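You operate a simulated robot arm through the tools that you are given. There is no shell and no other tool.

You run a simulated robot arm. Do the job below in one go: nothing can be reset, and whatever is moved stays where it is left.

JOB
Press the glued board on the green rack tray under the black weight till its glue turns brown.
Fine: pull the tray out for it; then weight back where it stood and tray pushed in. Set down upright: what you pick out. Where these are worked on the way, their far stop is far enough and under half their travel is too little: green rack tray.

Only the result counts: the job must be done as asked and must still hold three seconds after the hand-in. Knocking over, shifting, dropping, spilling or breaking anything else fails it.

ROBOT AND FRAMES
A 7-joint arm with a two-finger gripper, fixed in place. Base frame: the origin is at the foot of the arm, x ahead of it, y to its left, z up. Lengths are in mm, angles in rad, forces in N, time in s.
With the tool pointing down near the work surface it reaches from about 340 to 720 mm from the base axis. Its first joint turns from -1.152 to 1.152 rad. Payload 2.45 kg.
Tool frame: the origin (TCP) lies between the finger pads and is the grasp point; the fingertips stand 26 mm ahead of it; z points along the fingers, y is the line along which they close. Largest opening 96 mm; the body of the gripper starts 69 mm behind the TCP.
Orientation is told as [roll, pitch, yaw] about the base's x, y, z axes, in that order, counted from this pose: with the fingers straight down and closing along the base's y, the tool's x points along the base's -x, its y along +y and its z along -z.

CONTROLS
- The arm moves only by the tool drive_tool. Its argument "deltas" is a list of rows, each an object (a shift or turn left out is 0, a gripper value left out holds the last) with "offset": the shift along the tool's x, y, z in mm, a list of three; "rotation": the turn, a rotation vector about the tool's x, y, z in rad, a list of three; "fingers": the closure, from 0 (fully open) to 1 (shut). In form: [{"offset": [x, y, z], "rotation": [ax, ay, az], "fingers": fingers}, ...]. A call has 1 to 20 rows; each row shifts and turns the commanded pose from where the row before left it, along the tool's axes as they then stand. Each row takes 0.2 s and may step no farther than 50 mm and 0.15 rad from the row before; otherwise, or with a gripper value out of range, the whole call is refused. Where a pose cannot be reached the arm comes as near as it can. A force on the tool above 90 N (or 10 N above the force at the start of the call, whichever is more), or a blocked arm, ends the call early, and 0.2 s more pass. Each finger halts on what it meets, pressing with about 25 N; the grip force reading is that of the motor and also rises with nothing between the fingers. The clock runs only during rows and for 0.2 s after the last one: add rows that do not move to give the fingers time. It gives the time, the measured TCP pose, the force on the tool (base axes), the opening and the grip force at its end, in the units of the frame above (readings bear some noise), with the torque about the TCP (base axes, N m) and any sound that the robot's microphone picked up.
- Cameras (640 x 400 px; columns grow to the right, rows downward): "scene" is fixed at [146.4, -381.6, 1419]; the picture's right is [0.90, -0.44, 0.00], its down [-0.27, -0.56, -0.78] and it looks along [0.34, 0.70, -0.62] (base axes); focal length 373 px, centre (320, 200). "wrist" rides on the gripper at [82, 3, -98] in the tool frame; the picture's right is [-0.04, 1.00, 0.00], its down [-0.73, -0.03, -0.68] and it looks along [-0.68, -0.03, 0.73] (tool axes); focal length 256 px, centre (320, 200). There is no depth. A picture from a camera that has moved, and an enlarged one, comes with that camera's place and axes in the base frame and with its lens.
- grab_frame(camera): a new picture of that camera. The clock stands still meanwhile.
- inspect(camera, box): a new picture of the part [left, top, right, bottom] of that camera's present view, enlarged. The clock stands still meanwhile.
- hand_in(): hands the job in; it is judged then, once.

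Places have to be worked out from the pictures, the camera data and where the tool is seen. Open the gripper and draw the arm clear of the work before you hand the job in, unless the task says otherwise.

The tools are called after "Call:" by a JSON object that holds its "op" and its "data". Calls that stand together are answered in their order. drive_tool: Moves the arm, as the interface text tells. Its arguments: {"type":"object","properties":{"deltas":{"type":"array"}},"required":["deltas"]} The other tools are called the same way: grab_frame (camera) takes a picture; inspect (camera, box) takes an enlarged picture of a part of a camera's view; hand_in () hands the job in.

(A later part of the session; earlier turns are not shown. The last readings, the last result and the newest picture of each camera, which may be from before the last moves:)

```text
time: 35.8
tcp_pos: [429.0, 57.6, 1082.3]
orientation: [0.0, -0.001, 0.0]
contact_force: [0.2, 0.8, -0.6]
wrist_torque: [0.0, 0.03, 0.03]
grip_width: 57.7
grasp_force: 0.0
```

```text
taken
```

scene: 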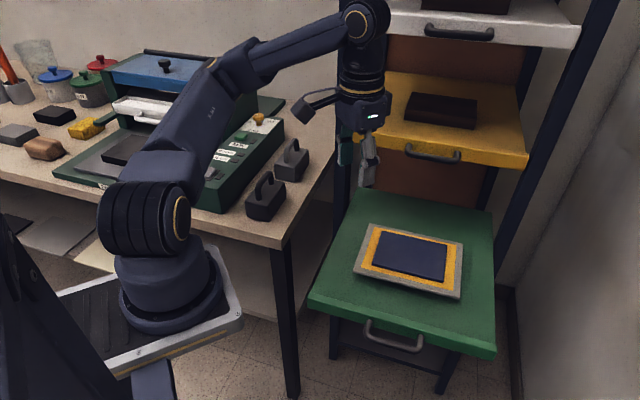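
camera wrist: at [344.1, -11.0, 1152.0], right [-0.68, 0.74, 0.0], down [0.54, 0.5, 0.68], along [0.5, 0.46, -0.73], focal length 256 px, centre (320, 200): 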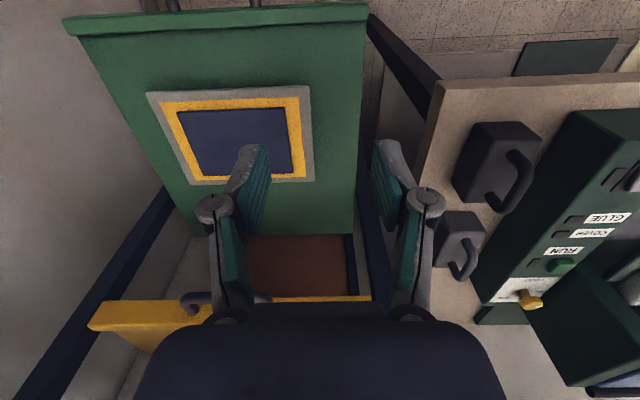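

Same TCP as the start, but the elbow hangs left instead of up. I try to reverse this by driving inward and to the right in small steps, watching the posture.

Call:
{"op": "drive_tool", "data": {"deltas": [{"offset": [35, -30, 0]}, {"offset": [35, -30, 0]}, {"offset": [0, 0, 0]}]}}

Call:
{"op": "grab_frame", "data": {"camera": "scene"}}

```text
time: 36.6
tcp_pos: [351.3, 0.5, 1079.0]
orientation: [0.001, 0.001, -0.002]
contact_force: [-0.4, -0.3, -0.1]
wrist_torque: [-0.01, 0.01, -0.02]
grip_width: 57.5
grasp_force: 0.1
```

```text
taken
```

scene: 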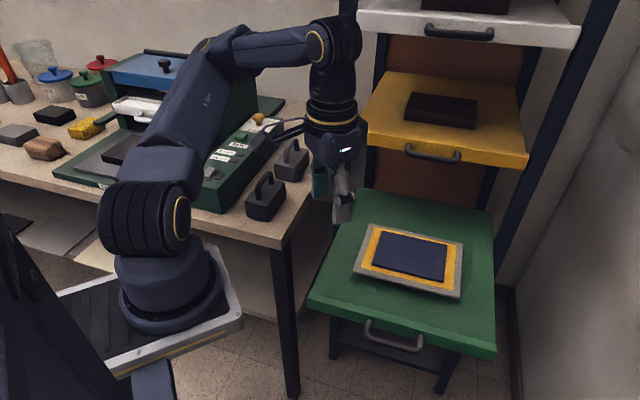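

Call:
{"op": "drive_tool", "data": {"deltas": [{"offset": [10, -45, 0]}, {"offset": [10, -45, 0]}, {"offset": [10, -45, 0]}, {"offset": [0, 0, 0]}]}}

Call:
{"op": "grab_frame", "data": {"camera": "scene"}}

```text
time: 37.6
tcp_pos: [324.0, -135.9, 1081.8]
orientation: [-0.001, 0.001, -0.002]
contact_force: [0.1, -0.8, 0.2]
wrist_torque: [0.0, -0.01, 0.0]
grip_width: 57.7
grasp_force: 0.0
```

```text
taken
```

scene: 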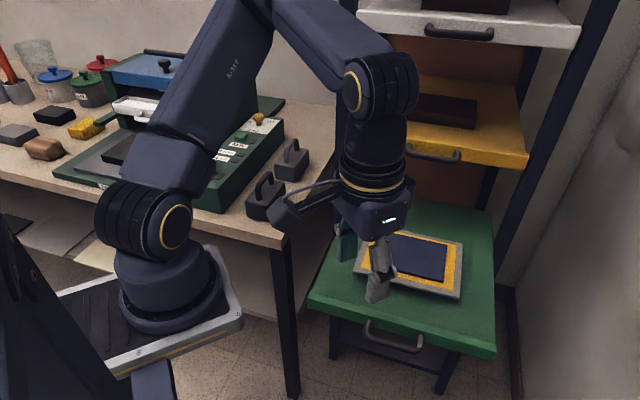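

The elbow is rising back up. I continue rightward at small radius, then swing out to larger radius and return.

Call:
{"op": "drive_tool", "data": {"deltas": [{"offset": [5, -45, 0]}, {"offset": [5, -45, 0]}, {"offset": [-45, 10, 0]}, {"offset": [-45, 10, 0]}, {"offset": [-45, 10, 0]}, {"offset": [-30, 38, 0]}, {"offset": [-10, 45, 0]}, {"offset": [0, 45, 0]}, {"offset": [0, 45, 0]}, {"offset": [10, 45, 0]}, {"offset": [0, 0, 0]}]}}

Call:
{"op": "grab_frame", "data": {"camera": "scene"}}

```text
time: 40.0
tcp_pos: [484.4, 20.2, 1083.1]
orientation: [0.0, 0.0, -0.002]
contact_force: [0.7, 0.3, -0.6]
wrist_torque: [0.01, 0.02, 0.03]
grip_width: 57.4
grasp_force: 0.1
```

```text
taken
```

scene: 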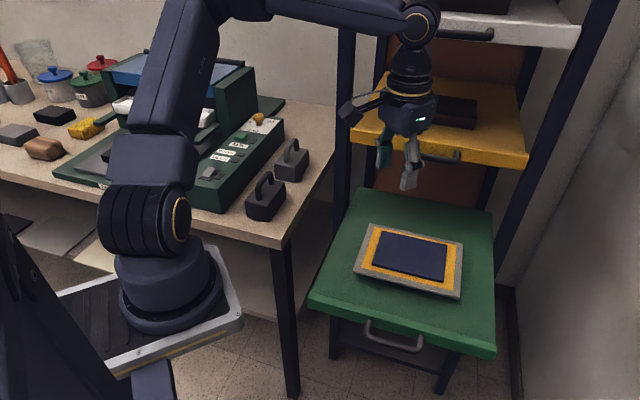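

The posture is much better. One more loop to lift the elbow fully.

Call:
{"op": "drive_tool", "data": {"deltas": [{"offset": [45, 0, 0]}, {"offset": [45, 0, 0]}, {"offset": [45, -10, 0]}, {"offset": [15, -45, 0]}, {"offset": [5, -45, 0]}, {"offset": [0, -45, 0]}, {"offset": [0, -45, 0]}, {"offset": [0, -45, 0]}, {"offset": [-45, 0, 0]}, {"offset": [-45, 0, 0]}, {"offset": [-45, 10, 0]}, {"offset": [-30, 38, 0]}, {"offset": [0, 45, 0]}, {"offset": [0, 45, 0]}, {"offset": [0, 45, 0]}, {"offset": [5, 45, 0]}, {"offset": [10, 40, 0]}, {"offset": [0, 0, 0]}]}}

Call:
{"op": "grab_frame", "data": {"camera": "scene"}}

```text
time: 43.8
tcp_pos: [478.5, 56.6, 1082.8]
orientation: [0.0, 0.0, -0.003]
contact_force: [-0.8, 0.7, 0.9]
wrist_torque: [-0.01, -0.01, -0.01]
grip_width: 57.7
grasp_force: 0.0
```

```text
taken
```

scene: 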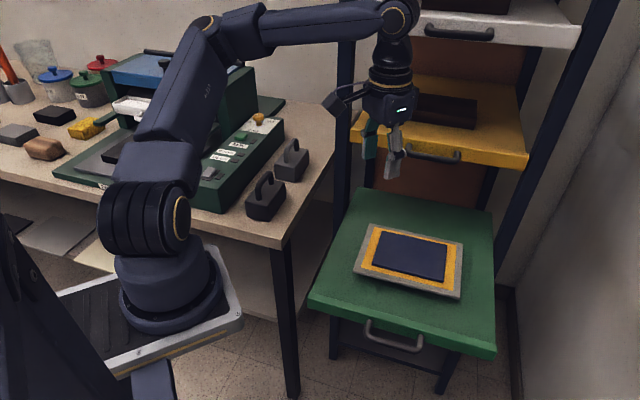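

The posture depends on joint 1 being clamped at its limit; pushing left while clamped swings the elbow back, so I move in small steps on an arc of safe radius toward the weight and watch.

Call:
{"op": "drive_tool", "data": {"deltas": [{"offset": [8, 19, 0]}, {"offset": [8, 19, 0]}, {"offset": [8, 19, 0]}, {"offset": [8, 19, 0]}, {"offset": [8, 19, 0]}, {"offset": [0, 0, 0]}]}}

Call:
{"op": "grab_frame", "data": {"camera": "scene"}}

```text
time: 45.2
tcp_pos: [480.3, 103.7, 1083.5]
orientation: [-0.001, 0.002, -0.002]
contact_force: [0.4, -0.4, 0.1]
wrist_torque: [0.01, -0.01, -0.01]
grip_width: 57.6
grasp_force: 0.2
out of reach, approached as far as the arm can: row 2, 3, 4, 5
```

```text
taken
```

scene: 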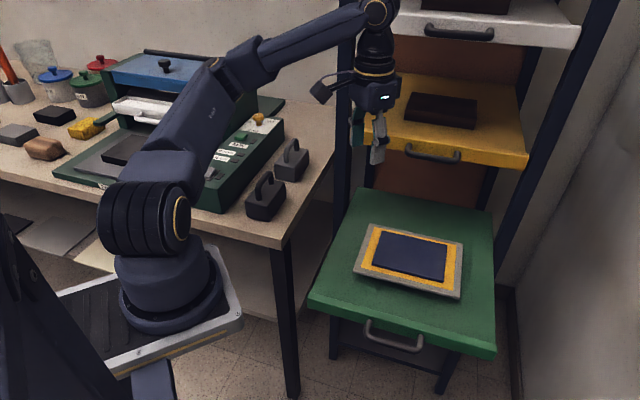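

The left push only lowered the elbow. Loops on the right side helped, so I go back right at small radius and this time press slightly inside the reachable radius toward the right, step by step.

Call:
{"op": "drive_tool", "data": {"deltas": [{"offset": [20, -40, 0]}, {"offset": [40, -25, 0]}, {"offset": [40, -25, 0]}, {"offset": [25, -40, 0]}, {"offset": [20, -40, 0]}, {"offset": [0, 0, 0]}]}}

Call:
{"op": "grab_frame", "data": {"camera": "scene"}}

```text
time: 46.6
tcp_pos: [332.0, -68.9, 1080.5]
orientation: [0.0, 0.002, -0.002]
contact_force: [0.2, 0.3, 0.9]
wrist_torque: [0.0, 0.01, 0.01]
grip_width: 57.7
grasp_force: 0.0
```

```text
taken
```

scene: 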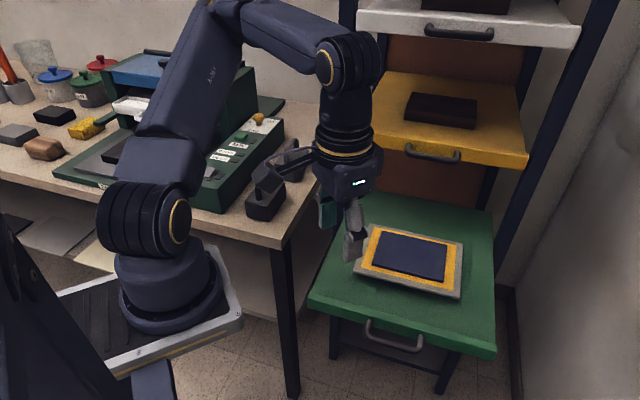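

Call:
{"op": "drive_tool", "data": {"deltas": [{"offset": [35, -30, 0]}, {"offset": [35, -30, 0]}, {"offset": [35, -30, 0]}, {"offset": [0, 0, 0]}]}}

Call:
{"op": "grab_frame", "data": {"camera": "scene"}}

```text
time: 47.6
tcp_pos: [231.0, -156.7, 1082.4]
orientation: [-0.001, 0.001, 0.001]
contact_force: [0.0, 0.0, -0.7]
wrist_torque: [0.0, -0.01, -0.05]
grip_width: 57.6
grasp_force: 0.1
```

```text
taken
```

scene: 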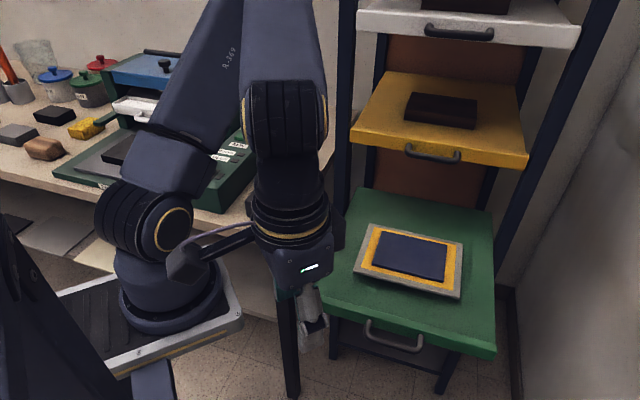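

The reach is fine here and the elbow is up. Past pictures show that turning yaw at small radius strongly turns joint 1, so I turn yaw negative here and will turn back at large radius.

Call:
{"op": "drive_tool", "data": {"deltas": [{"rotation": [0, 0, 0.14]}, {"rotation": [0, 0, 0.14]}, {"rotation": [0, 0, 0.14]}, {"rotation": [0, 0, 0.14]}, {"rotation": [0, 0, 0.14]}, {"rotation": [0, 0, 0.14]}, {"offset": [0, 0, 0]}]}}

Call:
{"op": "grab_frame", "data": {"camera": "scene"}}

```text
time: 49.2
tcp_pos: [231.4, -157.4, 1082.6]
orientation: [-0.001, 0.0, -0.843]
contact_force: [-0.4, 0.4, 0.3]
wrist_torque: [0.0, 0.01, 0.0]
grip_width: 57.6
grasp_force: 0.0
```

```text
taken
```

scene: 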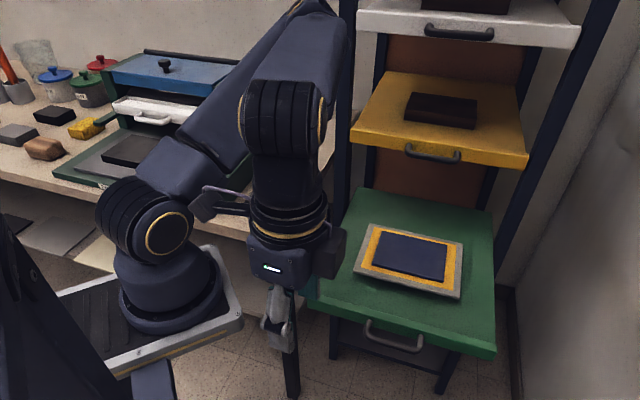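

Call:
{"op": "drive_tool", "data": {"deltas": [{"rotation": [0, 0, 0.14]}, {"rotation": [0, 0, 0.14]}, {"rotation": [0, 0, 0.14]}, {"rotation": [0, 0, 0.14]}, {"offset": [0, 0, 0]}]}}

Call:
{"op": "grab_frame", "data": {"camera": "scene"}}

```text
time: 50.4
tcp_pos: [230.0, -156.0, 1083.4]
orientation: [0.0, 0.001, -1.403]
contact_force: [0.2, 0.3, 0.7]
wrist_torque: [0.0, -0.01, -0.01]
grip_width: 57.7
grasp_force: 0.0
```

```text
taken
```

scene: 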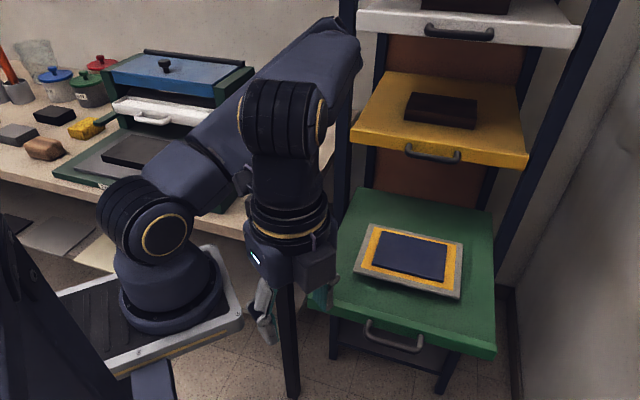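

Turning yaw negative lowered the elbow to the left; so the opposite should raise it. I turn yaw back through zero to +1.4 here.

Call:
{"op": "drive_tool", "data": {"deltas": [{"rotation": [0, 0, -0.14]}, {"rotation": [0, 0, -0.14]}, {"rotation": [0, 0, -0.14]}, {"rotation": [0, 0, -0.14]}, {"rotation": [0, 0, -0.14]}, {"rotation": [0, 0, -0.14]}, {"rotation": [0, 0, -0.14]}, {"rotation": [0, 0, -0.14]}, {"rotation": [0, 0, -0.14]}, {"rotation": [0, 0, -0.14]}, {"rotation": [0, 0, -0.14]}, {"rotation": [0, 0, -0.14]}, {"rotation": [0, 0, -0.14]}, {"rotation": [0, 0, -0.14]}, {"rotation": [0, 0, -0.14]}, {"rotation": [0, 0, -0.14]}, {"rotation": [0, 0, -0.14]}, {"offset": [0, 0, 0]}]}}

Call:
{"op": "grab_frame", "data": {"camera": "scene"}}

```text
time: 54.2
tcp_pos: [230.2, -155.2, 1083.4]
orientation: [0.001, 0.001, 0.981]
contact_force: [0.9, 0.0, -0.2]
wrist_torque: [-0.01, -0.03, -0.03]
grip_width: 57.4
grasp_force: 0.0
```

```text
taken
```

scene: 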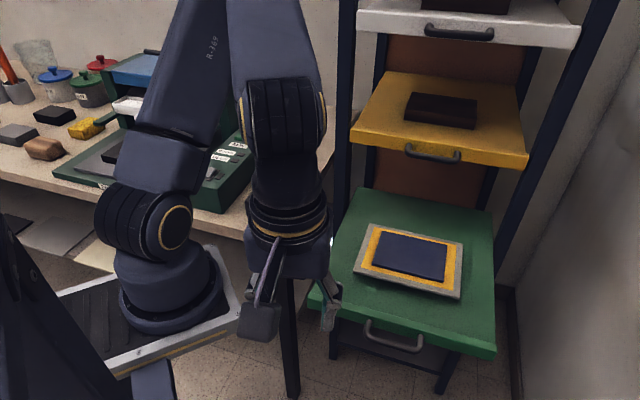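

The elbow rises as hoped. I turn a bit further, to about +1.7.

Call:
{"op": "drive_tool", "data": {"deltas": [{"rotation": [0, 0, -0.14]}, {"rotation": [0, 0, -0.14]}, {"rotation": [0, 0, -0.14]}, {"rotation": [0, 0, -0.14]}, {"rotation": [0, 0, -0.14]}, {"offset": [0, 0, 0]}]}}

Call:
{"op": "grab_frame", "data": {"camera": "scene"}}

```text
time: 55.6
tcp_pos: [229.8, -155.8, 1082.7]
orientation: [0.0, -0.001, 1.68]
contact_force: [0.7, -0.1, 0.7]
wrist_torque: [-0.02, -0.07, -0.02]
grip_width: 57.6
grasp_force: 0.0
```

```text
taken
```

scene: 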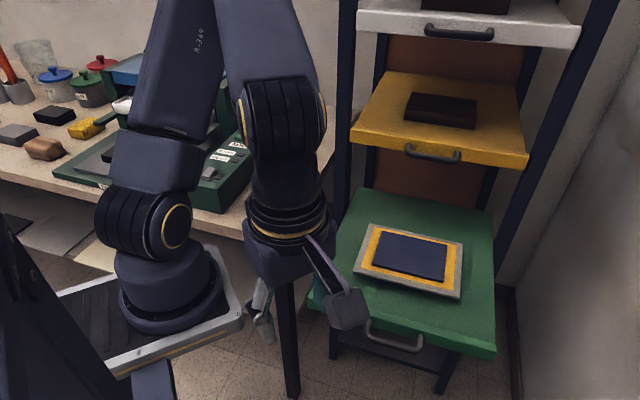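

The elbow is upright now. I move out to a larger radius on the right, where turning yaw back should disturb it less.

Call:
{"op": "drive_tool", "data": {"deltas": [{"offset": [30, -33, 0]}, {"offset": [30, -33, 0]}, {"offset": [30, -33, 0]}, {"offset": [20, -42, 0]}, {"offset": [10, -45, 0]}, {"offset": [0, -45, 0]}, {"offset": [0, 0, 0]}]}}

Call:
{"op": "grab_frame", "data": {"camera": "scene"}}

```text
time: 57.2
tcp_pos: [473.3, -253.8, 1081.8]
orientation: [0.001, -0.001, 1.677]
contact_force: [0.4, -0.9, 0.0]
wrist_torque: [-0.04, -0.04, -0.02]
grip_width: 57.4
grasp_force: 0.0
```

```text
taken
```

scene: 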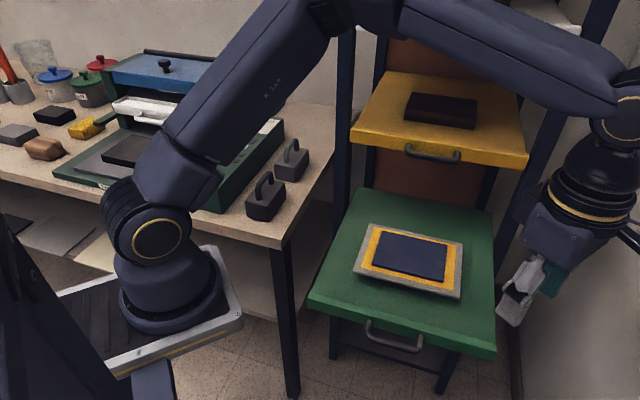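

The elbow leans left again as I move out, but the effect of yaw seems position dependent. I turn yaw back negative here at large radius and compare.

Call:
{"op": "drive_tool", "data": {"deltas": [{"rotation": [0, 0, 0.145]}, {"rotation": [0, 0, 0.145]}, {"rotation": [0, 0, 0.145]}, {"rotation": [0, 0, 0.145]}, {"rotation": [0, 0, 0.145]}, {"rotation": [0, 0, 0.145]}, {"rotation": [0, 0, 0.145]}, {"rotation": [0, 0, 0.145]}, {"rotation": [0, 0, 0.145]}, {"rotation": [0, 0, 0.145]}, {"rotation": [0, 0, 0.145]}, {"rotation": [0, 0, 0.145]}, {"rotation": [0, 0, 0.145]}, {"rotation": [0, 0, 0.145]}, {"rotation": [0, 0, 0.145]}, {"rotation": [0, 0, 0.145]}, {"rotation": [0, 0, 0.145]}, {"rotation": [0, 0, 0.145]}, {"offset": [0, 0, 0]}]}}

Call:
{"op": "grab_frame", "data": {"camera": "scene"}}

```text
time: 61.2
tcp_pos: [472.3, -251.0, 1083.1]
orientation: [0.0, -0.001, -0.934]
contact_force: [0.3, -0.9, -0.6]
wrist_torque: [0.02, -0.02, -0.03]
grip_width: 57.6
grasp_force: 0.1
```

```text
taken
```

scene: 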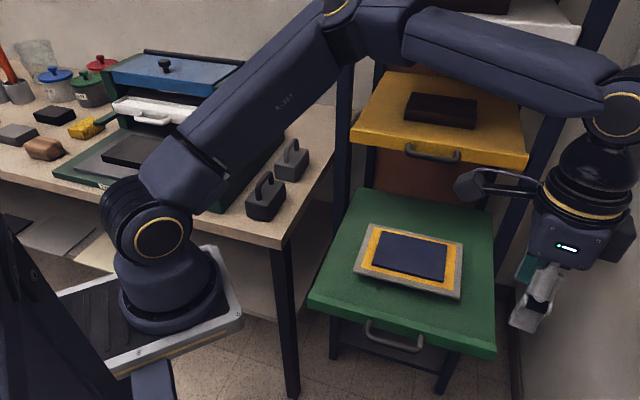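

At large radius the yaw turn hardly changed the elbow, so the cycle gains. I return to the small radius with this yaw and turn positive there again.

Call:
{"op": "drive_tool", "data": {"deltas": [{"offset": [22.6, -38.9, 0]}, {"offset": [31.2, -33.9, 0]}, {"offset": [38.4, -26.2, 0]}, {"offset": [42.5, -13.5, 0]}, {"offset": [42.5, -13.5, 0]}, {"offset": [42.5, -13.5, 0]}, {"offset": [0, 0, 0]}, {"rotation": [0, 0, -0.145]}, {"rotation": [0, 0, -0.145]}, {"rotation": [0, 0, -0.145]}, {"rotation": [0, 0, -0.145]}, {"rotation": [0, 0, -0.145]}, {"rotation": [0, 0, -0.145]}, {"rotation": [0, 0, -0.145]}, {"rotation": [0, 0, -0.145]}, {"rotation": [0, 0, -0.145]}, {"rotation": [0, 0, -0.145]}, {"rotation": [0, 0, -0.145]}, {"rotation": [0, 0, -0.145]}]}}

Call:
{"op": "grab_frame", "data": {"camera": "scene"}}

```text
time: 65.2
tcp_pos: [229.7, -159.7, 1084.1]
orientation: [0.002, 0.002, 0.81]
contact_force: [0.3, -0.3, -0.7]
wrist_torque: [-0.01, 0.02, -0.02]
grip_width: 57.6
grasp_force: 0.0
```

```text
taken
```

scene: 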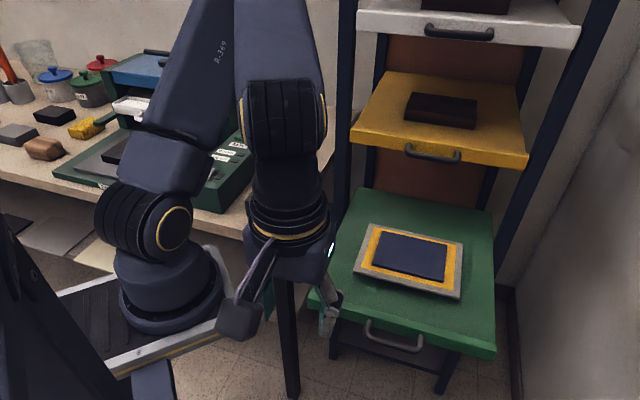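

The yaw cycle nets little, but with a large positive yaw the elbow stays clearly higher. So I turn further positive here and will travel left at small radius with that yaw, keeping the elbow on its upper branch.

Call:
{"op": "drive_tool", "data": {"deltas": [{"rotation": [0, 0, -0.145]}, {"rotation": [0, 0, -0.145]}, {"rotation": [0, 0, -0.145]}, {"rotation": [0, 0, -0.145]}, {"rotation": [0, 0, -0.145]}, {"rotation": [0, 0, -0.145]}, {"rotation": [0, 0, -0.145]}, {"rotation": [0, 0, -0.145]}, {"offset": [0, 0, 0]}]}}

Call:
{"op": "grab_frame", "data": {"camera": "scene"}}

```text
time: 67.2
tcp_pos: [228.6, -158.5, 1083.4]
orientation: [0.0, 0.0, 1.971]
contact_force: [-0.2, -0.1, 1.4]
wrist_torque: [0.0, 0.01, -0.03]
grip_width: 57.8
grasp_force: 0.1
```

```text
taken
```

scene: 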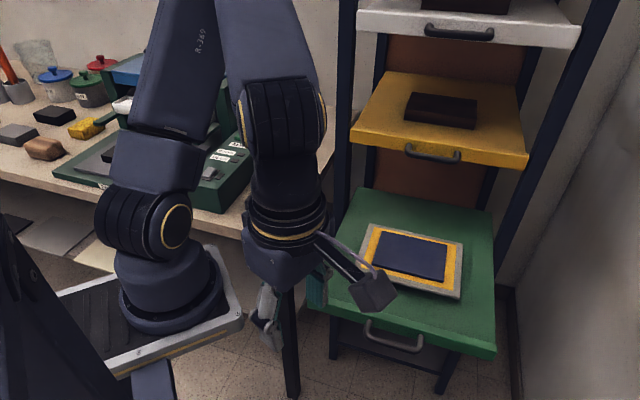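

The elbow keeps rising with yaw. I turn further, toward 2.9, to raise it more.

Call:
{"op": "drive_tool", "data": {"deltas": [{"rotation": [0, 0, -0.145]}, {"rotation": [0, 0, -0.145]}, {"rotation": [0, 0, -0.145]}, {"rotation": [0, 0, -0.145]}, {"rotation": [0, 0, -0.145]}, {"rotation": [0, 0, -0.145]}, {"offset": [0, 0, 0]}]}}

Call:
{"op": "grab_frame", "data": {"camera": "scene"}}

```text
time: 68.8
tcp_pos: [228.9, -158.3, 1083.4]
orientation: [0.0, -0.001, 2.84]
contact_force: [-0.7, 0.4, 0.8]
wrist_torque: [-0.01, 0.02, 0.03]
grip_width: 57.6
grasp_force: 0.1
```

```text
taken
```

scene: 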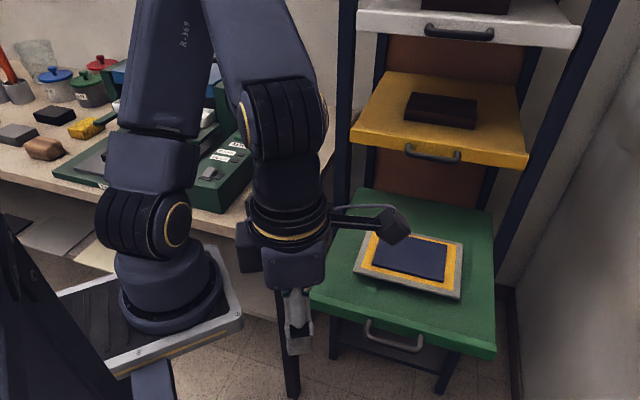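

Elbow nearly up now. I start moving left at small radius with this yaw.

Call:
{"op": "drive_tool", "data": {"deltas": [{"offset": [17.4, -45.2, 0]}, {"offset": [17.4, -45.2, 0]}, {"offset": [1, -47.4, 0]}, {"offset": [1, -47.4, 0]}, {"offset": [0, 0, 0]}]}}

Call:
{"op": "grab_frame", "data": {"camera": "scene"}}

```text
time: 70.0
tcp_pos: [320.1, 9.1, 1080.7]
orientation: [-0.002, -0.001, 2.839]
contact_force: [-0.2, -0.2, 0.3]
wrist_torque: [0.0, 0.03, 0.01]
grip_width: 57.5
grasp_force: 0.1
```

```text
taken
```

scene: 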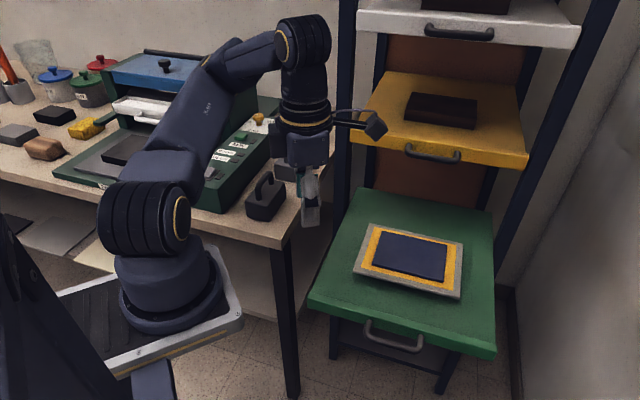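

Moving left at small radius swings the elbow too far left. I try another approach: stretch the arm well out to the right, where the elbow is forced near the shoulder–wrist line, and re-form the posture from there.

Call:
{"op": "drive_tool", "data": {"deltas": [{"offset": [36.3, 26.8, 0]}, {"offset": [36.3, 26.8, 0]}, {"offset": [36.3, 26.8, 0]}, {"offset": [40.5, 16.9, 0]}, {"offset": [40.5, 16.9, 0]}, {"offset": [40.5, 16.9, 0]}, {"offset": [40.5, 16.9, 0]}, {"offset": [40.5, 16.9, 0]}, {"offset": [40.5, 16.9, 0]}, {"offset": [40.5, 16.9, 0]}, {"offset": [0, 0, 0]}]}}

Call:
{"op": "grab_frame", "data": {"camera": "scene"}}

```text
time: 72.4
tcp_pos: [627.4, -294.7, 1086.0]
orientation: [-0.004, -0.001, 2.836]
contact_force: [-0.3, 0.3, 1.0]
wrist_torque: [0.01, 0.0, -0.03]
grip_width: 57.4
grasp_force: 0.1
out of reach, approached as far as the arm can: row 10
```

```text
taken
```

scene: 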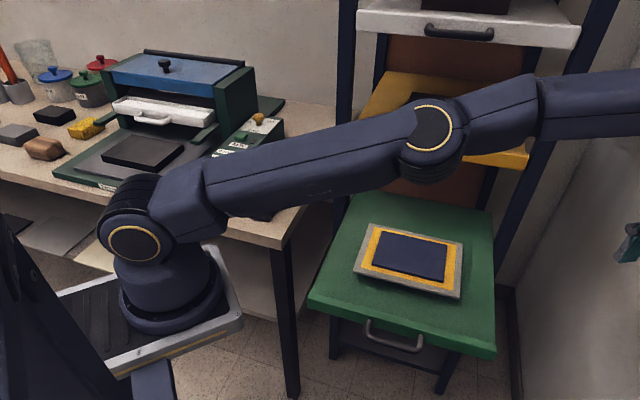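

The arm is almost straight now, so upper-arm roll and forearm roll share one axis. I retract 30 mm and roll the tool about that axis (fingers toward the left), which should turn the upper arm and raise the elbow.

Call:
{"op": "drive_tool", "data": {"deltas": [{"offset": [-29.3, -6.6, 0]}, {"rotation": [0.136, 0.03, -0.04]}, {"rotation": [0.136, 0.03, -0.04]}, {"rotation": [0.136, 0.03, -0.04]}, {"rotation": [0.136, 0.03, -0.04]}, {"offset": [0, 0, 0]}]}}

Call:
{"op": "grab_frame", "data": {"camera": "scene"}}

```text
time: 73.8
tcp_pos: [603.6, -282.0, 1082.7]
orientation: [-0.537, 0.157, 2.961]
contact_force: [-0.3, -0.5, -0.5]
wrist_torque: [0.02, 0.0, 0.02]
grip_width: 57.5
grasp_force: 0.0
```

```text
taken
```

scene: 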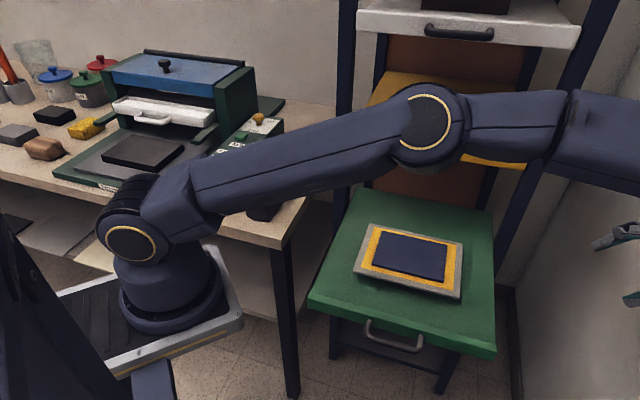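

Call:
{"op": "drive_tool", "data": {"deltas": [{"rotation": [0.136, 0.03, -0.04]}, {"rotation": [0.136, 0.03, -0.04]}, {"rotation": [0.136, 0.03, -0.04]}, {"rotation": [0.136, 0.03, -0.04]}, {"rotation": [0.136, 0.03, -0.04]}, {"offset": [0, 0, 0]}]}}

Call:
{"op": "grab_frame", "data": {"camera": "scene"}}

```text
time: 75.2
tcp_pos: [588.3, -267.2, 1098.4]
orientation: [-1.169, 0.384, 2.977]
contact_force: [0.8, -0.6, -1.0]
wrist_torque: [0.02, -0.01, 0.03]
grip_width: 57.4
grasp_force: 0.1
out of reach, approached as far as the arm can: row 4, 5
```

```text
taken
```

scene: 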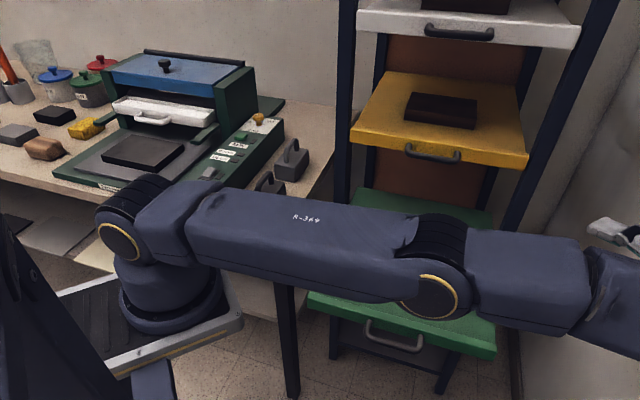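

The upper arm rolled over: the elbow joint faces the way it did in the good posture. Now I retract toward the base while still tilted.

Call:
{"op": "drive_tool", "data": {"deltas": [{"offset": [-30.9, -21.8, 19.4]}, {"offset": [-30.9, -21.8, 19.4]}, {"offset": [-30.9, -21.8, 19.4]}, {"offset": [-30.9, -21.8, 19.4]}, {"offset": [0, 0, 0]}]}}

Call:
{"op": "grab_frame", "data": {"camera": "scene"}}

```text
time: 76.4
tcp_pos: [470.4, -141.0, 1098.5]
orientation: [-1.214, 0.402, 2.972]
contact_force: [-0.3, -0.1, 0.4]
wrist_torque: [0.0, 0.04, 0.0]
grip_width: 57.8
grasp_force: 0.0
```

```text
taken
```

scene: 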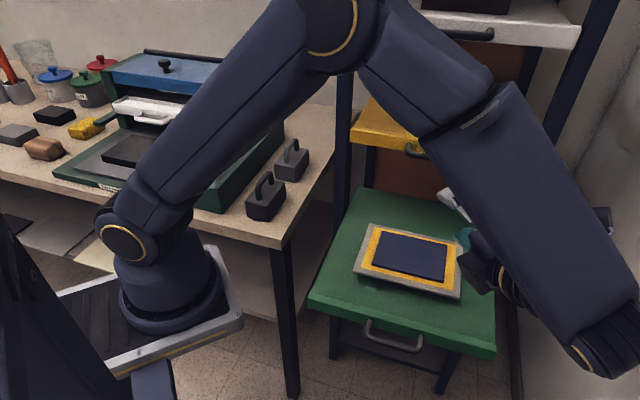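

Elbow is up again. I untilt the tool to vertical here.

Call:
{"op": "drive_tool", "data": {"deltas": [{"rotation": [-0.1259, -0.0571, 0]}, {"rotation": [-0.1259, -0.0571, 0]}, {"rotation": [-0.1259, -0.0571, 0]}, {"rotation": [-0.1259, -0.0571, 0]}, {"rotation": [-0.1259, -0.0571, 0]}, {"rotation": [-0.1259, -0.0571, 0]}, {"rotation": [-0.1259, -0.0571, 0]}, {"rotation": [-0.1259, -0.0571, 0]}, {"rotation": [-0.1259, -0.0571, 0]}, {"offset": [0, 0, 0]}]}}

Call:
{"op": "grab_frame", "data": {"camera": "scene"}}

```text
time: 78.6
tcp_pos: [471.3, -143.0, 1098.9]
orientation: [0.001, -0.001, -3.032]
contact_force: [-0.3, -0.7, -0.1]
wrist_torque: [-0.01, -0.03, 0.02]
grip_width: 57.8
grasp_force: 0.1
```

```text
taken
```

scene: 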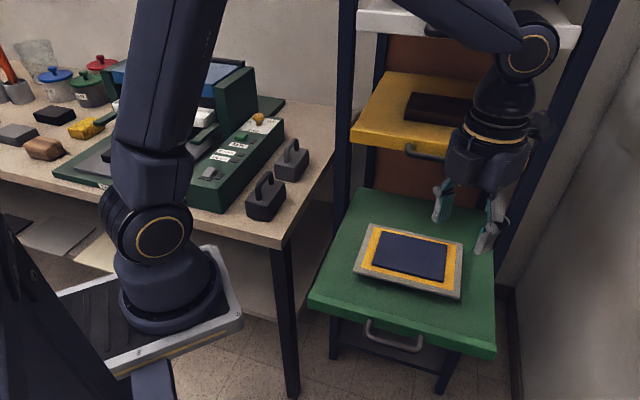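

The posture is good again (elbow up, joint 1 near straight ahead). I unwind yaw from 3.25 down to 0.785 here.

Call:
{"op": "drive_tool", "data": {"deltas": [{"rotation": [0, 0, 0.145]}, {"rotation": [0, 0, 0.145]}, {"rotation": [0, 0, 0.145]}, {"rotation": [0, 0, 0.145]}, {"rotation": [0, 0, 0.145]}, {"rotation": [0, 0, 0.145]}, {"rotation": [0, 0, 0.145]}, {"rotation": [0, 0, 0.145]}, {"rotation": [0, 0, 0.145]}, {"rotation": [0, 0, 0.145]}, {"rotation": [0, 0, 0.145]}, {"rotation": [0, 0, 0.145]}, {"rotation": [0, 0, 0.145]}, {"rotation": [0, 0, 0.145]}, {"rotation": [0, 0, 0.145]}, {"rotation": [0, 0, 0.145]}, {"rotation": [0, 0, 0.145]}, {"offset": [0, 0, 0]}]}}

Call:
{"op": "grab_frame", "data": {"camera": "scene"}}

```text
time: 82.4
tcp_pos: [472.6, -143.8, 1099.8]
orientation: [0.001, -0.002, 0.786]
contact_force: [-0.4, -0.1, -0.2]
wrist_torque: [0.0, -0.04, 0.0]
grip_width: 57.5
grasp_force: 0.1
```

```text
taken
```

scene: 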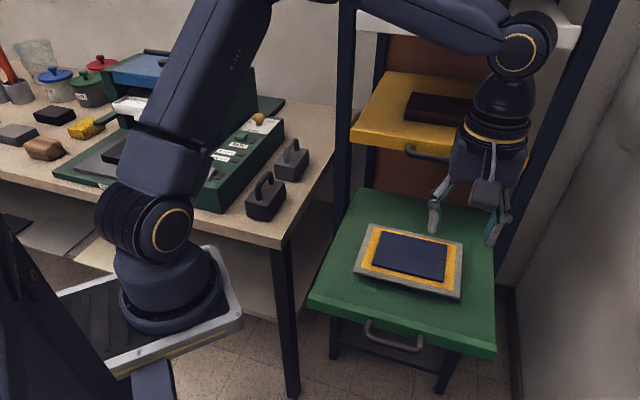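

With yaw unwound the elbow tends left (same as before the trouble), while with yaw near +3.25 it is upright. A grip at yaw -2.356 (=3.93) is the same finger line, so I turn positive again and go to the weight that way.

Call:
{"op": "drive_tool", "data": {"deltas": [{"rotation": [0, 0, -0.145]}, {"rotation": [0, 0, -0.145]}, {"rotation": [0, 0, -0.145]}, {"rotation": [0, 0, -0.145]}, {"rotation": [0, 0, -0.145]}, {"rotation": [0, 0, -0.145]}, {"rotation": [0, 0, -0.145]}, {"rotation": [0, 0, -0.145]}, {"rotation": [0, 0, -0.145]}, {"rotation": [0, 0, -0.145]}, {"rotation": [0, 0, -0.145]}, {"rotation": [0, 0, -0.145]}, {"rotation": [0, 0, -0.145]}, {"rotation": [0, 0, -0.145]}, {"rotation": [0, 0, -0.145]}, {"rotation": [0, 0, -0.145]}, {"rotation": [0, 0, -0.145]}, {"rotation": [0, 0, -0.145]}, {"rotation": [0, 0, -0.145]}, {"offset": [0, 0, 0]}]}}

Call:
{"op": "grab_frame", "data": {"camera": "scene"}}

```text
time: 86.6
tcp_pos: [471.9, -143.1, 1099.1]
orientation: [-0.001, 0.002, -2.737]
contact_force: [0.7, 0.2, 0.4]
wrist_torque: [-0.01, -0.02, 0.01]
grip_width: 57.7
grasp_force: 0.0
```

```text
taken
```

scene: 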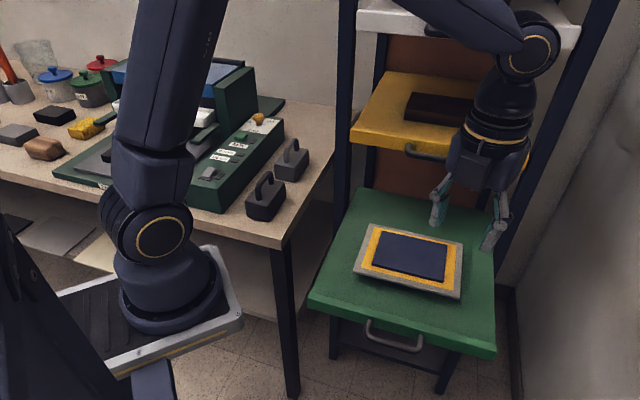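

Call:
{"op": "drive_tool", "data": {"deltas": [{"offset": [13.9, -45.9, 0]}, {"offset": [13.9, -45.9, 0]}, {"offset": [13.9, -45.9, 0]}, {"offset": [9.3, -39.5, 0]}, {"offset": [0, 0, 0]}]}}

Call:
{"op": "grab_frame", "data": {"camera": "scene"}}

```text
time: 87.8
tcp_pos: [450.7, 39.4, 1099.7]
orientation: [-0.002, 0.0, -2.741]
contact_force: [0.4, -0.1, -0.4]
wrist_torque: [0.0, 0.0, 0.06]
grip_width: 57.5
grasp_force: 0.0
```

```text
taken
```

scene: 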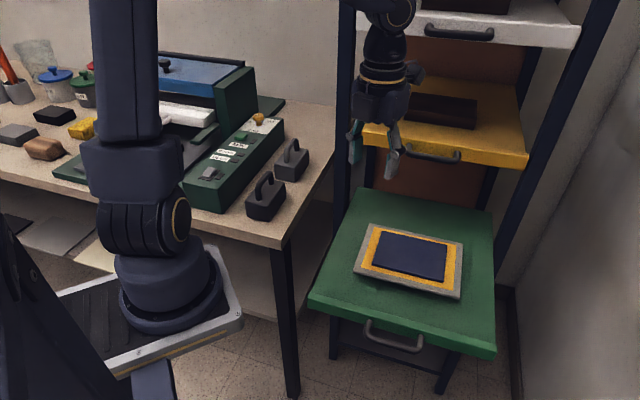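

Elbow stays upright. I continue left toward the weight in smaller steps.

Call:
{"op": "drive_tool", "data": {"deltas": [{"offset": [9.3, -39.5, 0]}, {"offset": [9.3, -39.5, 0]}, {"offset": [0, 0, 0]}]}}

Call:
{"op": "grab_frame", "data": {"camera": "scene"}}

```text
time: 88.6
tcp_pos: [450.1, 121.3, 1091.8]
orientation: [-0.005, 0.0, -2.737]
contact_force: [-0.8, -1.1, 0.2]
wrist_torque: [-0.01, 0.04, 0.01]
grip_width: 57.7
grasp_force: 0.2
out of reach, approached as far as the arm can: row 1, 2
```

```text
taken
```

scene: 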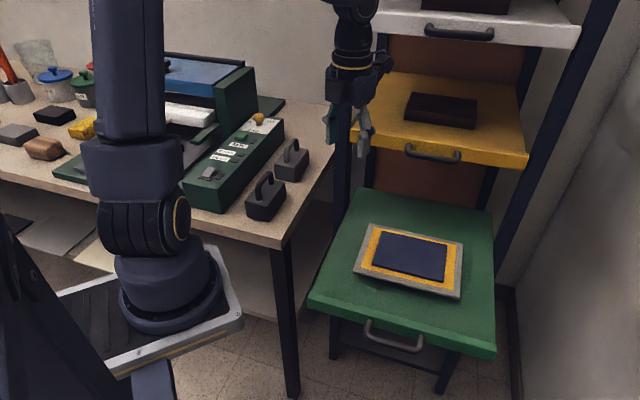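

Joint 1 is at its limit but the tool follows on the upper branch. I keep going in small steps toward the weight.

Call:
{"op": "drive_tool", "data": {"deltas": [{"offset": [-5, -24, 0]}, {"offset": [-5, -24, 0]}, {"offset": [0, 0, 0]}]}}

Call:
{"op": "drive_tool", "data": {"deltas": [{"offset": [-12, -22, 0]}, {"offset": [-12, -22, 0]}, {"offset": [0, 0, 0]}]}}

Call:
{"op": "grab_frame", "data": {"camera": "scene"}}

```text
time: 89.4
tcp_pos: [443.9, 158.2, 1080.3]
orientation: [-0.005, 0.0, -2.741]
contact_force: [-0.3, 0.1, 0.1]
wrist_torque: [0.05, 0.01, 0.0]
grip_width: 57.8
grasp_force: 0.0
out of reach, approached as far as the arm can: row 1, 2
```

```text
time: 90.2
tcp_pos: [430.8, 191.5, 1061.7]
orientation: [-0.009, -0.003, -2.737]
contact_force: [-0.8, 0.2, 0.2]
wrist_torque: [-0.02, -0.01, 0.03]
grip_width: 57.7
grasp_force: 0.0
out of reach, approached as far as the arm can: row 1, 2
```

```text
taken
```

scene: 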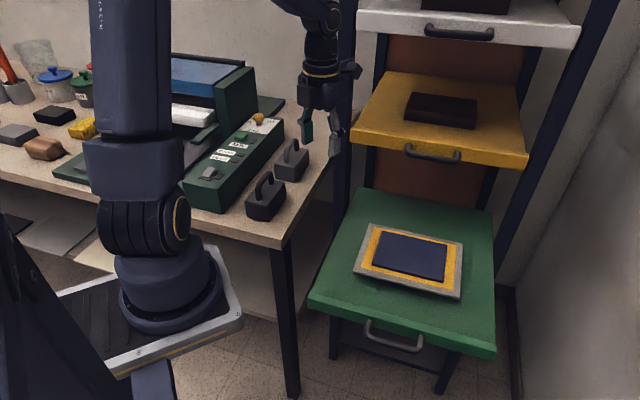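

The tool is near the rack's left post, so I move away from it (toward -x) and raise the tool a little.

Call:
{"op": "drive_tool", "data": {"deltas": [{"offset": [-18, -15, -12]}, {"offset": [-18, -15, -12]}, {"offset": [0, 0, 0]}]}}

Call:
{"op": "drive_tool", "data": {"deltas": [{"offset": [-18, -15, -12]}, {"offset": [-18, -15, -12]}, {"offset": [0, 0, 0]}]}}

Call:
{"op": "grab_frame", "data": {"camera": "scene"}}

```text
time: 91.0
tcp_pos: [431.2, 198.3, 1060.6]
orientation: [-0.008, -0.003, -2.737]
contact_force: [-0.2, 0.1, -0.4]
wrist_torque: [0.0, -0.03, 0.0]
grip_width: 57.6
grasp_force: 0.1
out of reach, approached as far as the arm can: row 1, 2
```

```text
time: 91.8
tcp_pos: [430.7, 201.7, 1059.2]
orientation: [-0.006, -0.001, -2.739]
contact_force: [0.9, -0.8, 0.9]
wrist_torque: [-0.04, 0.02, 0.02]
grip_width: 57.6
grasp_force: 0.1
out of reach, approached as far as the arm can: row 1, 2
```

```text
taken
```

scene: 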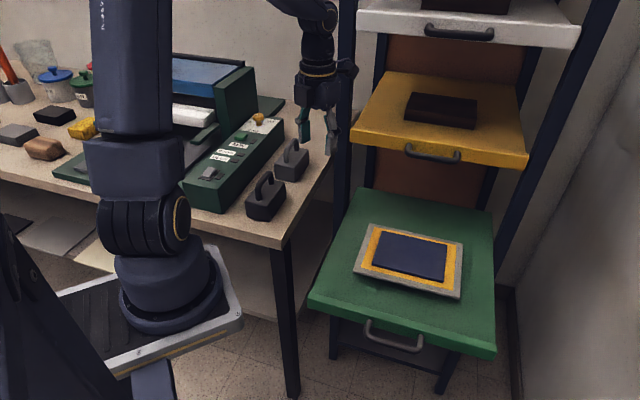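

The arm will not move inward here; some joint is at its limit. I look closer at the shoulder and wrist to judge the joint angles.

Call:
{"op": "inspect", "data": {"camera": "scene", "box": [60, 100, 260, 320]}}

Call:
{"op": "inspect", "data": {"camera": "scene", "box": [240, 0, 400, 160]}}

Call:
{"op": "grab_frame", "data": {"camera": "wrist"}}

```text
1.82 times, centred on (160, 210) of scene
camera zoom: at [146.4, -381.6, 1419.0], right [0.9, -0.44, 0.0], down [-0.27, -0.56, -0.78], along [0.34, 0.7, -0.62], focal length 679 px, centre (611, 182)
```

zoom: 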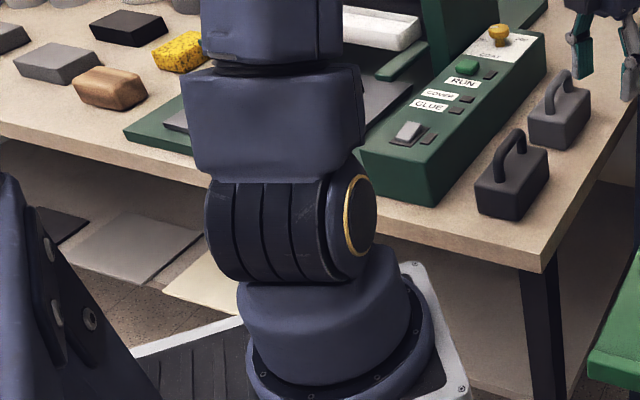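

```text
2.50 times, centred on (320, 80) of scene
camera zoom: at [146.4, -381.6, 1419.0], right [0.9, -0.44, 0.0], down [-0.27, -0.56, -0.78], along [0.34, 0.7, -0.62], focal length 933 px, centre (320, 500)
```

zoom: 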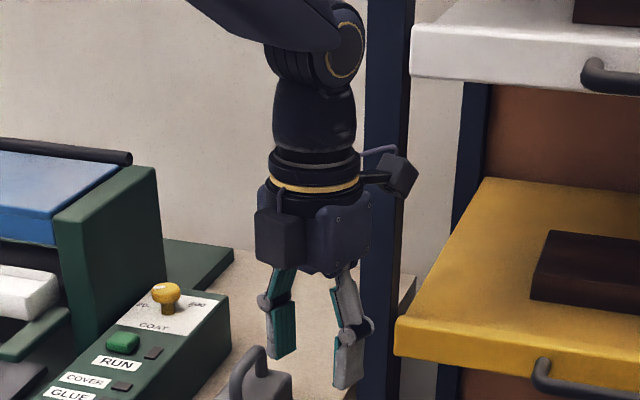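

```text
taken
camera wrist: at [505.5, 229.5, 1154.8], right [0.35, -0.94, -0.01], down [-0.68, -0.26, 0.68], along [-0.64, -0.24, -0.73], focal length 256 px, centre (320, 200)
```

wrist: 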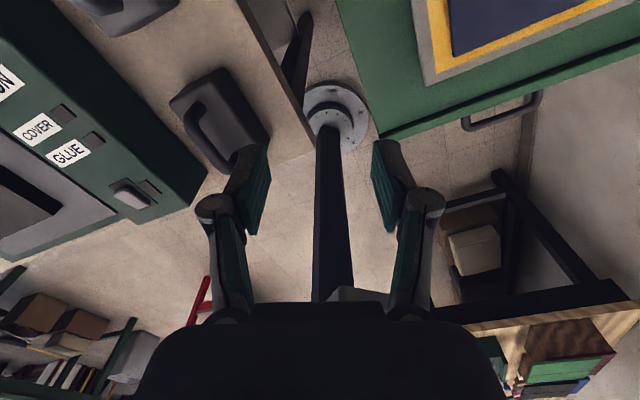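

Joint 1 sits at its +66° limit. Turning yaw negative while clamped should be done by the last joint alone, leaving the elbow up, so I try unwinding yaw here toward 0.785.

Call:
{"op": "drive_tool", "data": {"deltas": [{"rotation": [0, 0, 0.1]}, {"rotation": [0, 0, 0.1]}, {"rotation": [0, 0, 0.1]}, {"rotation": [0, 0, 0.1]}, {"rotation": [0, 0, 0.1]}, {"offset": [0, 0, 0]}]}}

Call:
{"op": "grab_frame", "data": {"camera": "scene"}}

```text
time: 93.2
tcp_pos: [429.1, 204.7, 1056.7]
orientation: [-0.004, -0.002, 3.041]
contact_force: [1.0, -0.3, 0.5]
wrist_torque: [-0.03, 0.03, 0.04]
grip_width: 57.4
grasp_force: 0.1
```

```text
taken
```

scene: 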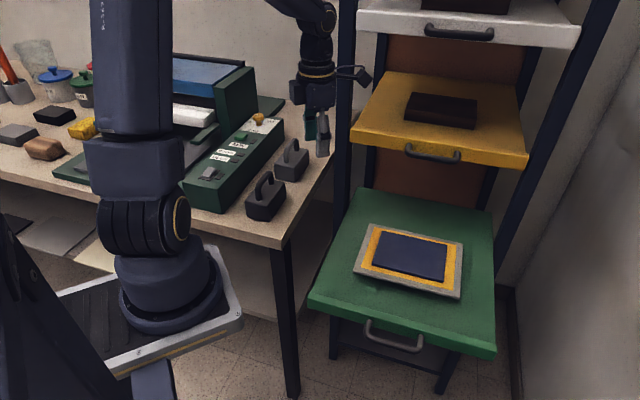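

That works: yaw turned with the posture unchanged. I continue unwinding to 0.785.

Call:
{"op": "drive_tool", "data": {"deltas": [{"rotation": [0, 0, 0.141]}, {"rotation": [0, 0, 0.141]}, {"rotation": [0, 0, 0.141]}, {"rotation": [0, 0, 0.141]}, {"rotation": [0, 0, 0.141]}, {"rotation": [0, 0, 0.141]}, {"rotation": [0, 0, 0.141]}, {"rotation": [0, 0, 0.141]}, {"offset": [0, 0, 0]}]}}

Call:
{"op": "grab_frame", "data": {"camera": "scene"}}

```text
time: 95.2
tcp_pos: [428.2, 203.9, 1055.8]
orientation: [0.002, -0.006, 1.915]
contact_force: [0.2, 0.7, 0.4]
wrist_torque: [0.03, -0.01, -0.03]
grip_width: 57.6
grasp_force: 0.0
```

```text
taken
```

scene: 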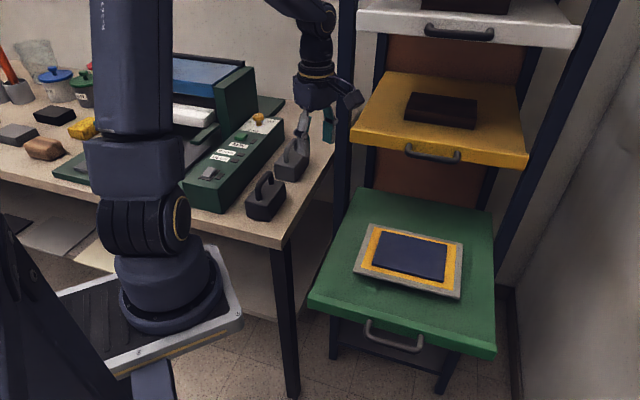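

Call:
{"op": "drive_tool", "data": {"deltas": [{"rotation": [0, 0, 0.141]}, {"rotation": [0, 0, 0.141]}, {"rotation": [0, 0, 0.141]}, {"rotation": [0, 0, 0.141]}, {"rotation": [0, 0, 0.141]}, {"rotation": [0, 0, 0.141]}, {"rotation": [0, 0, 0.141]}, {"rotation": [0, 0, 0.141]}, {"offset": [0, 0, 0]}]}}

Call:
{"op": "grab_frame", "data": {"camera": "scene"}}

```text
time: 97.2
tcp_pos: [428.7, 203.7, 1056.1]
orientation: [0.006, -0.003, 0.786]
contact_force: [-0.2, -0.3, 0.7]
wrist_torque: [-0.02, 0.01, -0.01]
grip_width: 57.6
grasp_force: 0.0
```

```text
taken
```

scene: 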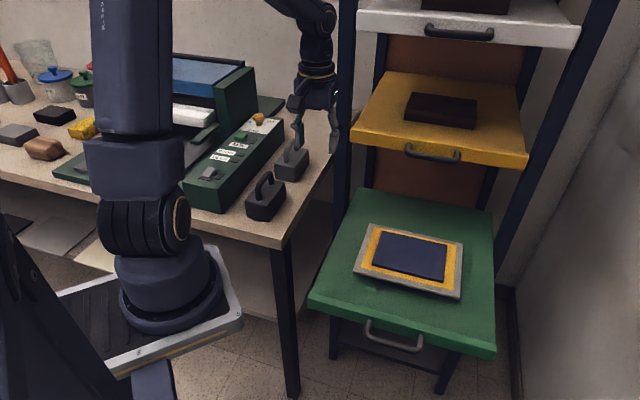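

Yaw is 0.786 with the elbow up. I try moving toward the weight.

Call:
{"op": "drive_tool", "data": {"deltas": [{"offset": [7, 28, 0]}, {"offset": [7, 28, 0]}, {"offset": [0, 0, 0]}]}}

```text
time: 98.0
tcp_pos: [408.3, 233.8, 1031.5]
orientation: [0.011, -0.001, 0.787]
contact_force: [-0.3, 0.3, -0.3]
wrist_torque: [-0.01, 0.01, -0.03]
grip_width: 57.3
grasp_force: 0.1
out of reach, approached as far as the arm can: row 1, 2
```

It follows but sags while joint 1 is clamped. I shift the posture further: unwind yaw to about -1.4 while clamped here, then go right and turn back there, which should lower joint 1's angle.

Call:
{"op": "drive_tool", "data": {"deltas": [{"offset": [0, 0, -20]}, {"rotation": [0, 0, 0.145]}, {"rotation": [0, 0, 0.145]}, {"rotation": [0, 0, 0.145]}, {"rotation": [0, 0, 0.145]}, {"rotation": [0, 0, 0.145]}, {"rotation": [0, 0, 0.145]}, {"rotation": [0, 0, 0.145]}, {"rotation": [0, 0, 0.145]}, {"rotation": [0, 0, 0.145]}, {"rotation": [0, 0, 0.145]}, {"rotation": [0, 0, 0.145]}, {"rotation": [0, 0, 0.145]}, {"rotation": [0, 0, 0.145]}, {"rotation": [0, 0, 0.145]}, {"rotation": [0, 0, 0.145]}, {"offset": [0, 0, 0]}]}}

Call:
{"op": "grab_frame", "data": {"camera": "scene"}}

```text
time: 101.6
tcp_pos: [397.0, -52.8, 1000.5]
orientation: [0.001, 0.003, -1.287]
contact_force: [-1.1, -0.1, -0.3]
wrist_torque: [0.02, 0.01, -0.04]
grip_width: 57.6
grasp_force: 0.1
out of reach, approached as far as the arm can: row 1, 3, 4, 5, 6, 7, 8, 9, 10, 11, 12, 13, 14, 15, 16
```

```text
taken
```

scene: 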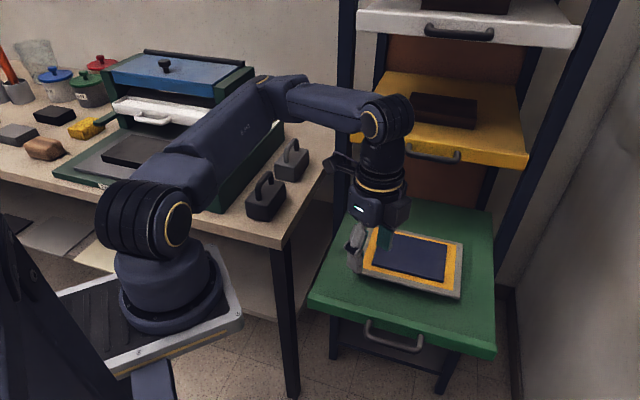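

That unwinding went too far: the arm slipped to the other branch, though nothing was touched. I repeat the recovery that worked: go to (472,-143,1100), turn yaw up to ~3.5, and approach the left side from there.

Call:
{"op": "drive_tool", "data": {"deltas": [{"offset": [-26.9, 11.7, -25]}, {"offset": [-26.9, 11.7, -25]}, {"offset": [-26.9, 11.7, -25]}, {"offset": [-26.9, 11.7, -25]}, {"offset": [0, 0, 0]}, {"rotation": [0, 0, -0.142]}, {"rotation": [0, 0, -0.142]}, {"rotation": [0, 0, -0.142]}, {"rotation": [0, 0, -0.142]}, {"rotation": [0, 0, -0.142]}, {"rotation": [0, 0, -0.142]}, {"rotation": [0, 0, -0.142]}, {"rotation": [0, 0, -0.142]}, {"rotation": [0, 0, -0.142]}, {"rotation": [0, 0, -0.142]}, {"rotation": [0, 0, -0.142]}, {"rotation": [0, 0, -0.142]}, {"rotation": [0, 0, -0.142]}, {"rotation": [0, 0, -0.142]}, {"rotation": [0, 0, -0.142]}]}}

Call:
{"op": "drive_tool", "data": {"deltas": [{"rotation": [0, 0, -0.142]}, {"rotation": [0, 0, -0.142]}, {"rotation": [0, 0, -0.142]}, {"rotation": [0, 0, -0.142]}, {"rotation": [0, 0, -0.142]}, {"rotation": [0, 0, -0.142]}, {"rotation": [0, 0, -0.142]}, {"rotation": [0, 0, -0.142]}, {"rotation": [0, 0, -0.142]}, {"rotation": [0, 0, -0.142]}, {"rotation": [0, 0, -0.142]}, {"rotation": [0, 0, -0.142]}, {"rotation": [0, 0, -0.142]}, {"rotation": [0, 0, -0.142]}, {"rotation": [0, 0, -0.142]}, {"rotation": [0, 0, -0.142]}, {"rotation": [0, 0, -0.142]}, {"rotation": [0, 0, -0.142]}, {"rotation": [0, 0, -0.142]}, {"offset": [0, 0, 0]}]}}

Call:
{"op": "grab_frame", "data": {"camera": "scene"}}

```text
time: 105.8
tcp_pos: [473.0, -143.3, 1099.4]
orientation: [0.001, -0.003, 0.848]
contact_force: [0.8, -0.6, 0.1]
wrist_torque: [-0.02, 0.0, -0.02]
grip_width: 57.7
grasp_force: 0.0
```

```text
time: 110.0
tcp_pos: [473.3, -141.3, 1100.7]
orientation: [-0.003, 0.005, -2.735]
contact_force: [0.6, -0.1, 0.7]
wrist_torque: [-0.01, -0.01, 0.01]
grip_width: 57.5
grasp_force: 0.0
```

```text
taken
```

scene: 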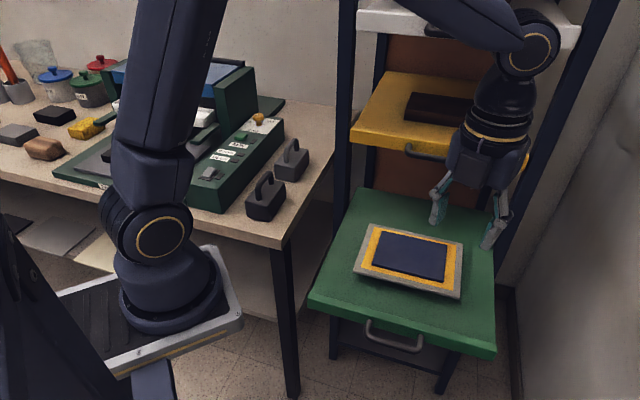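

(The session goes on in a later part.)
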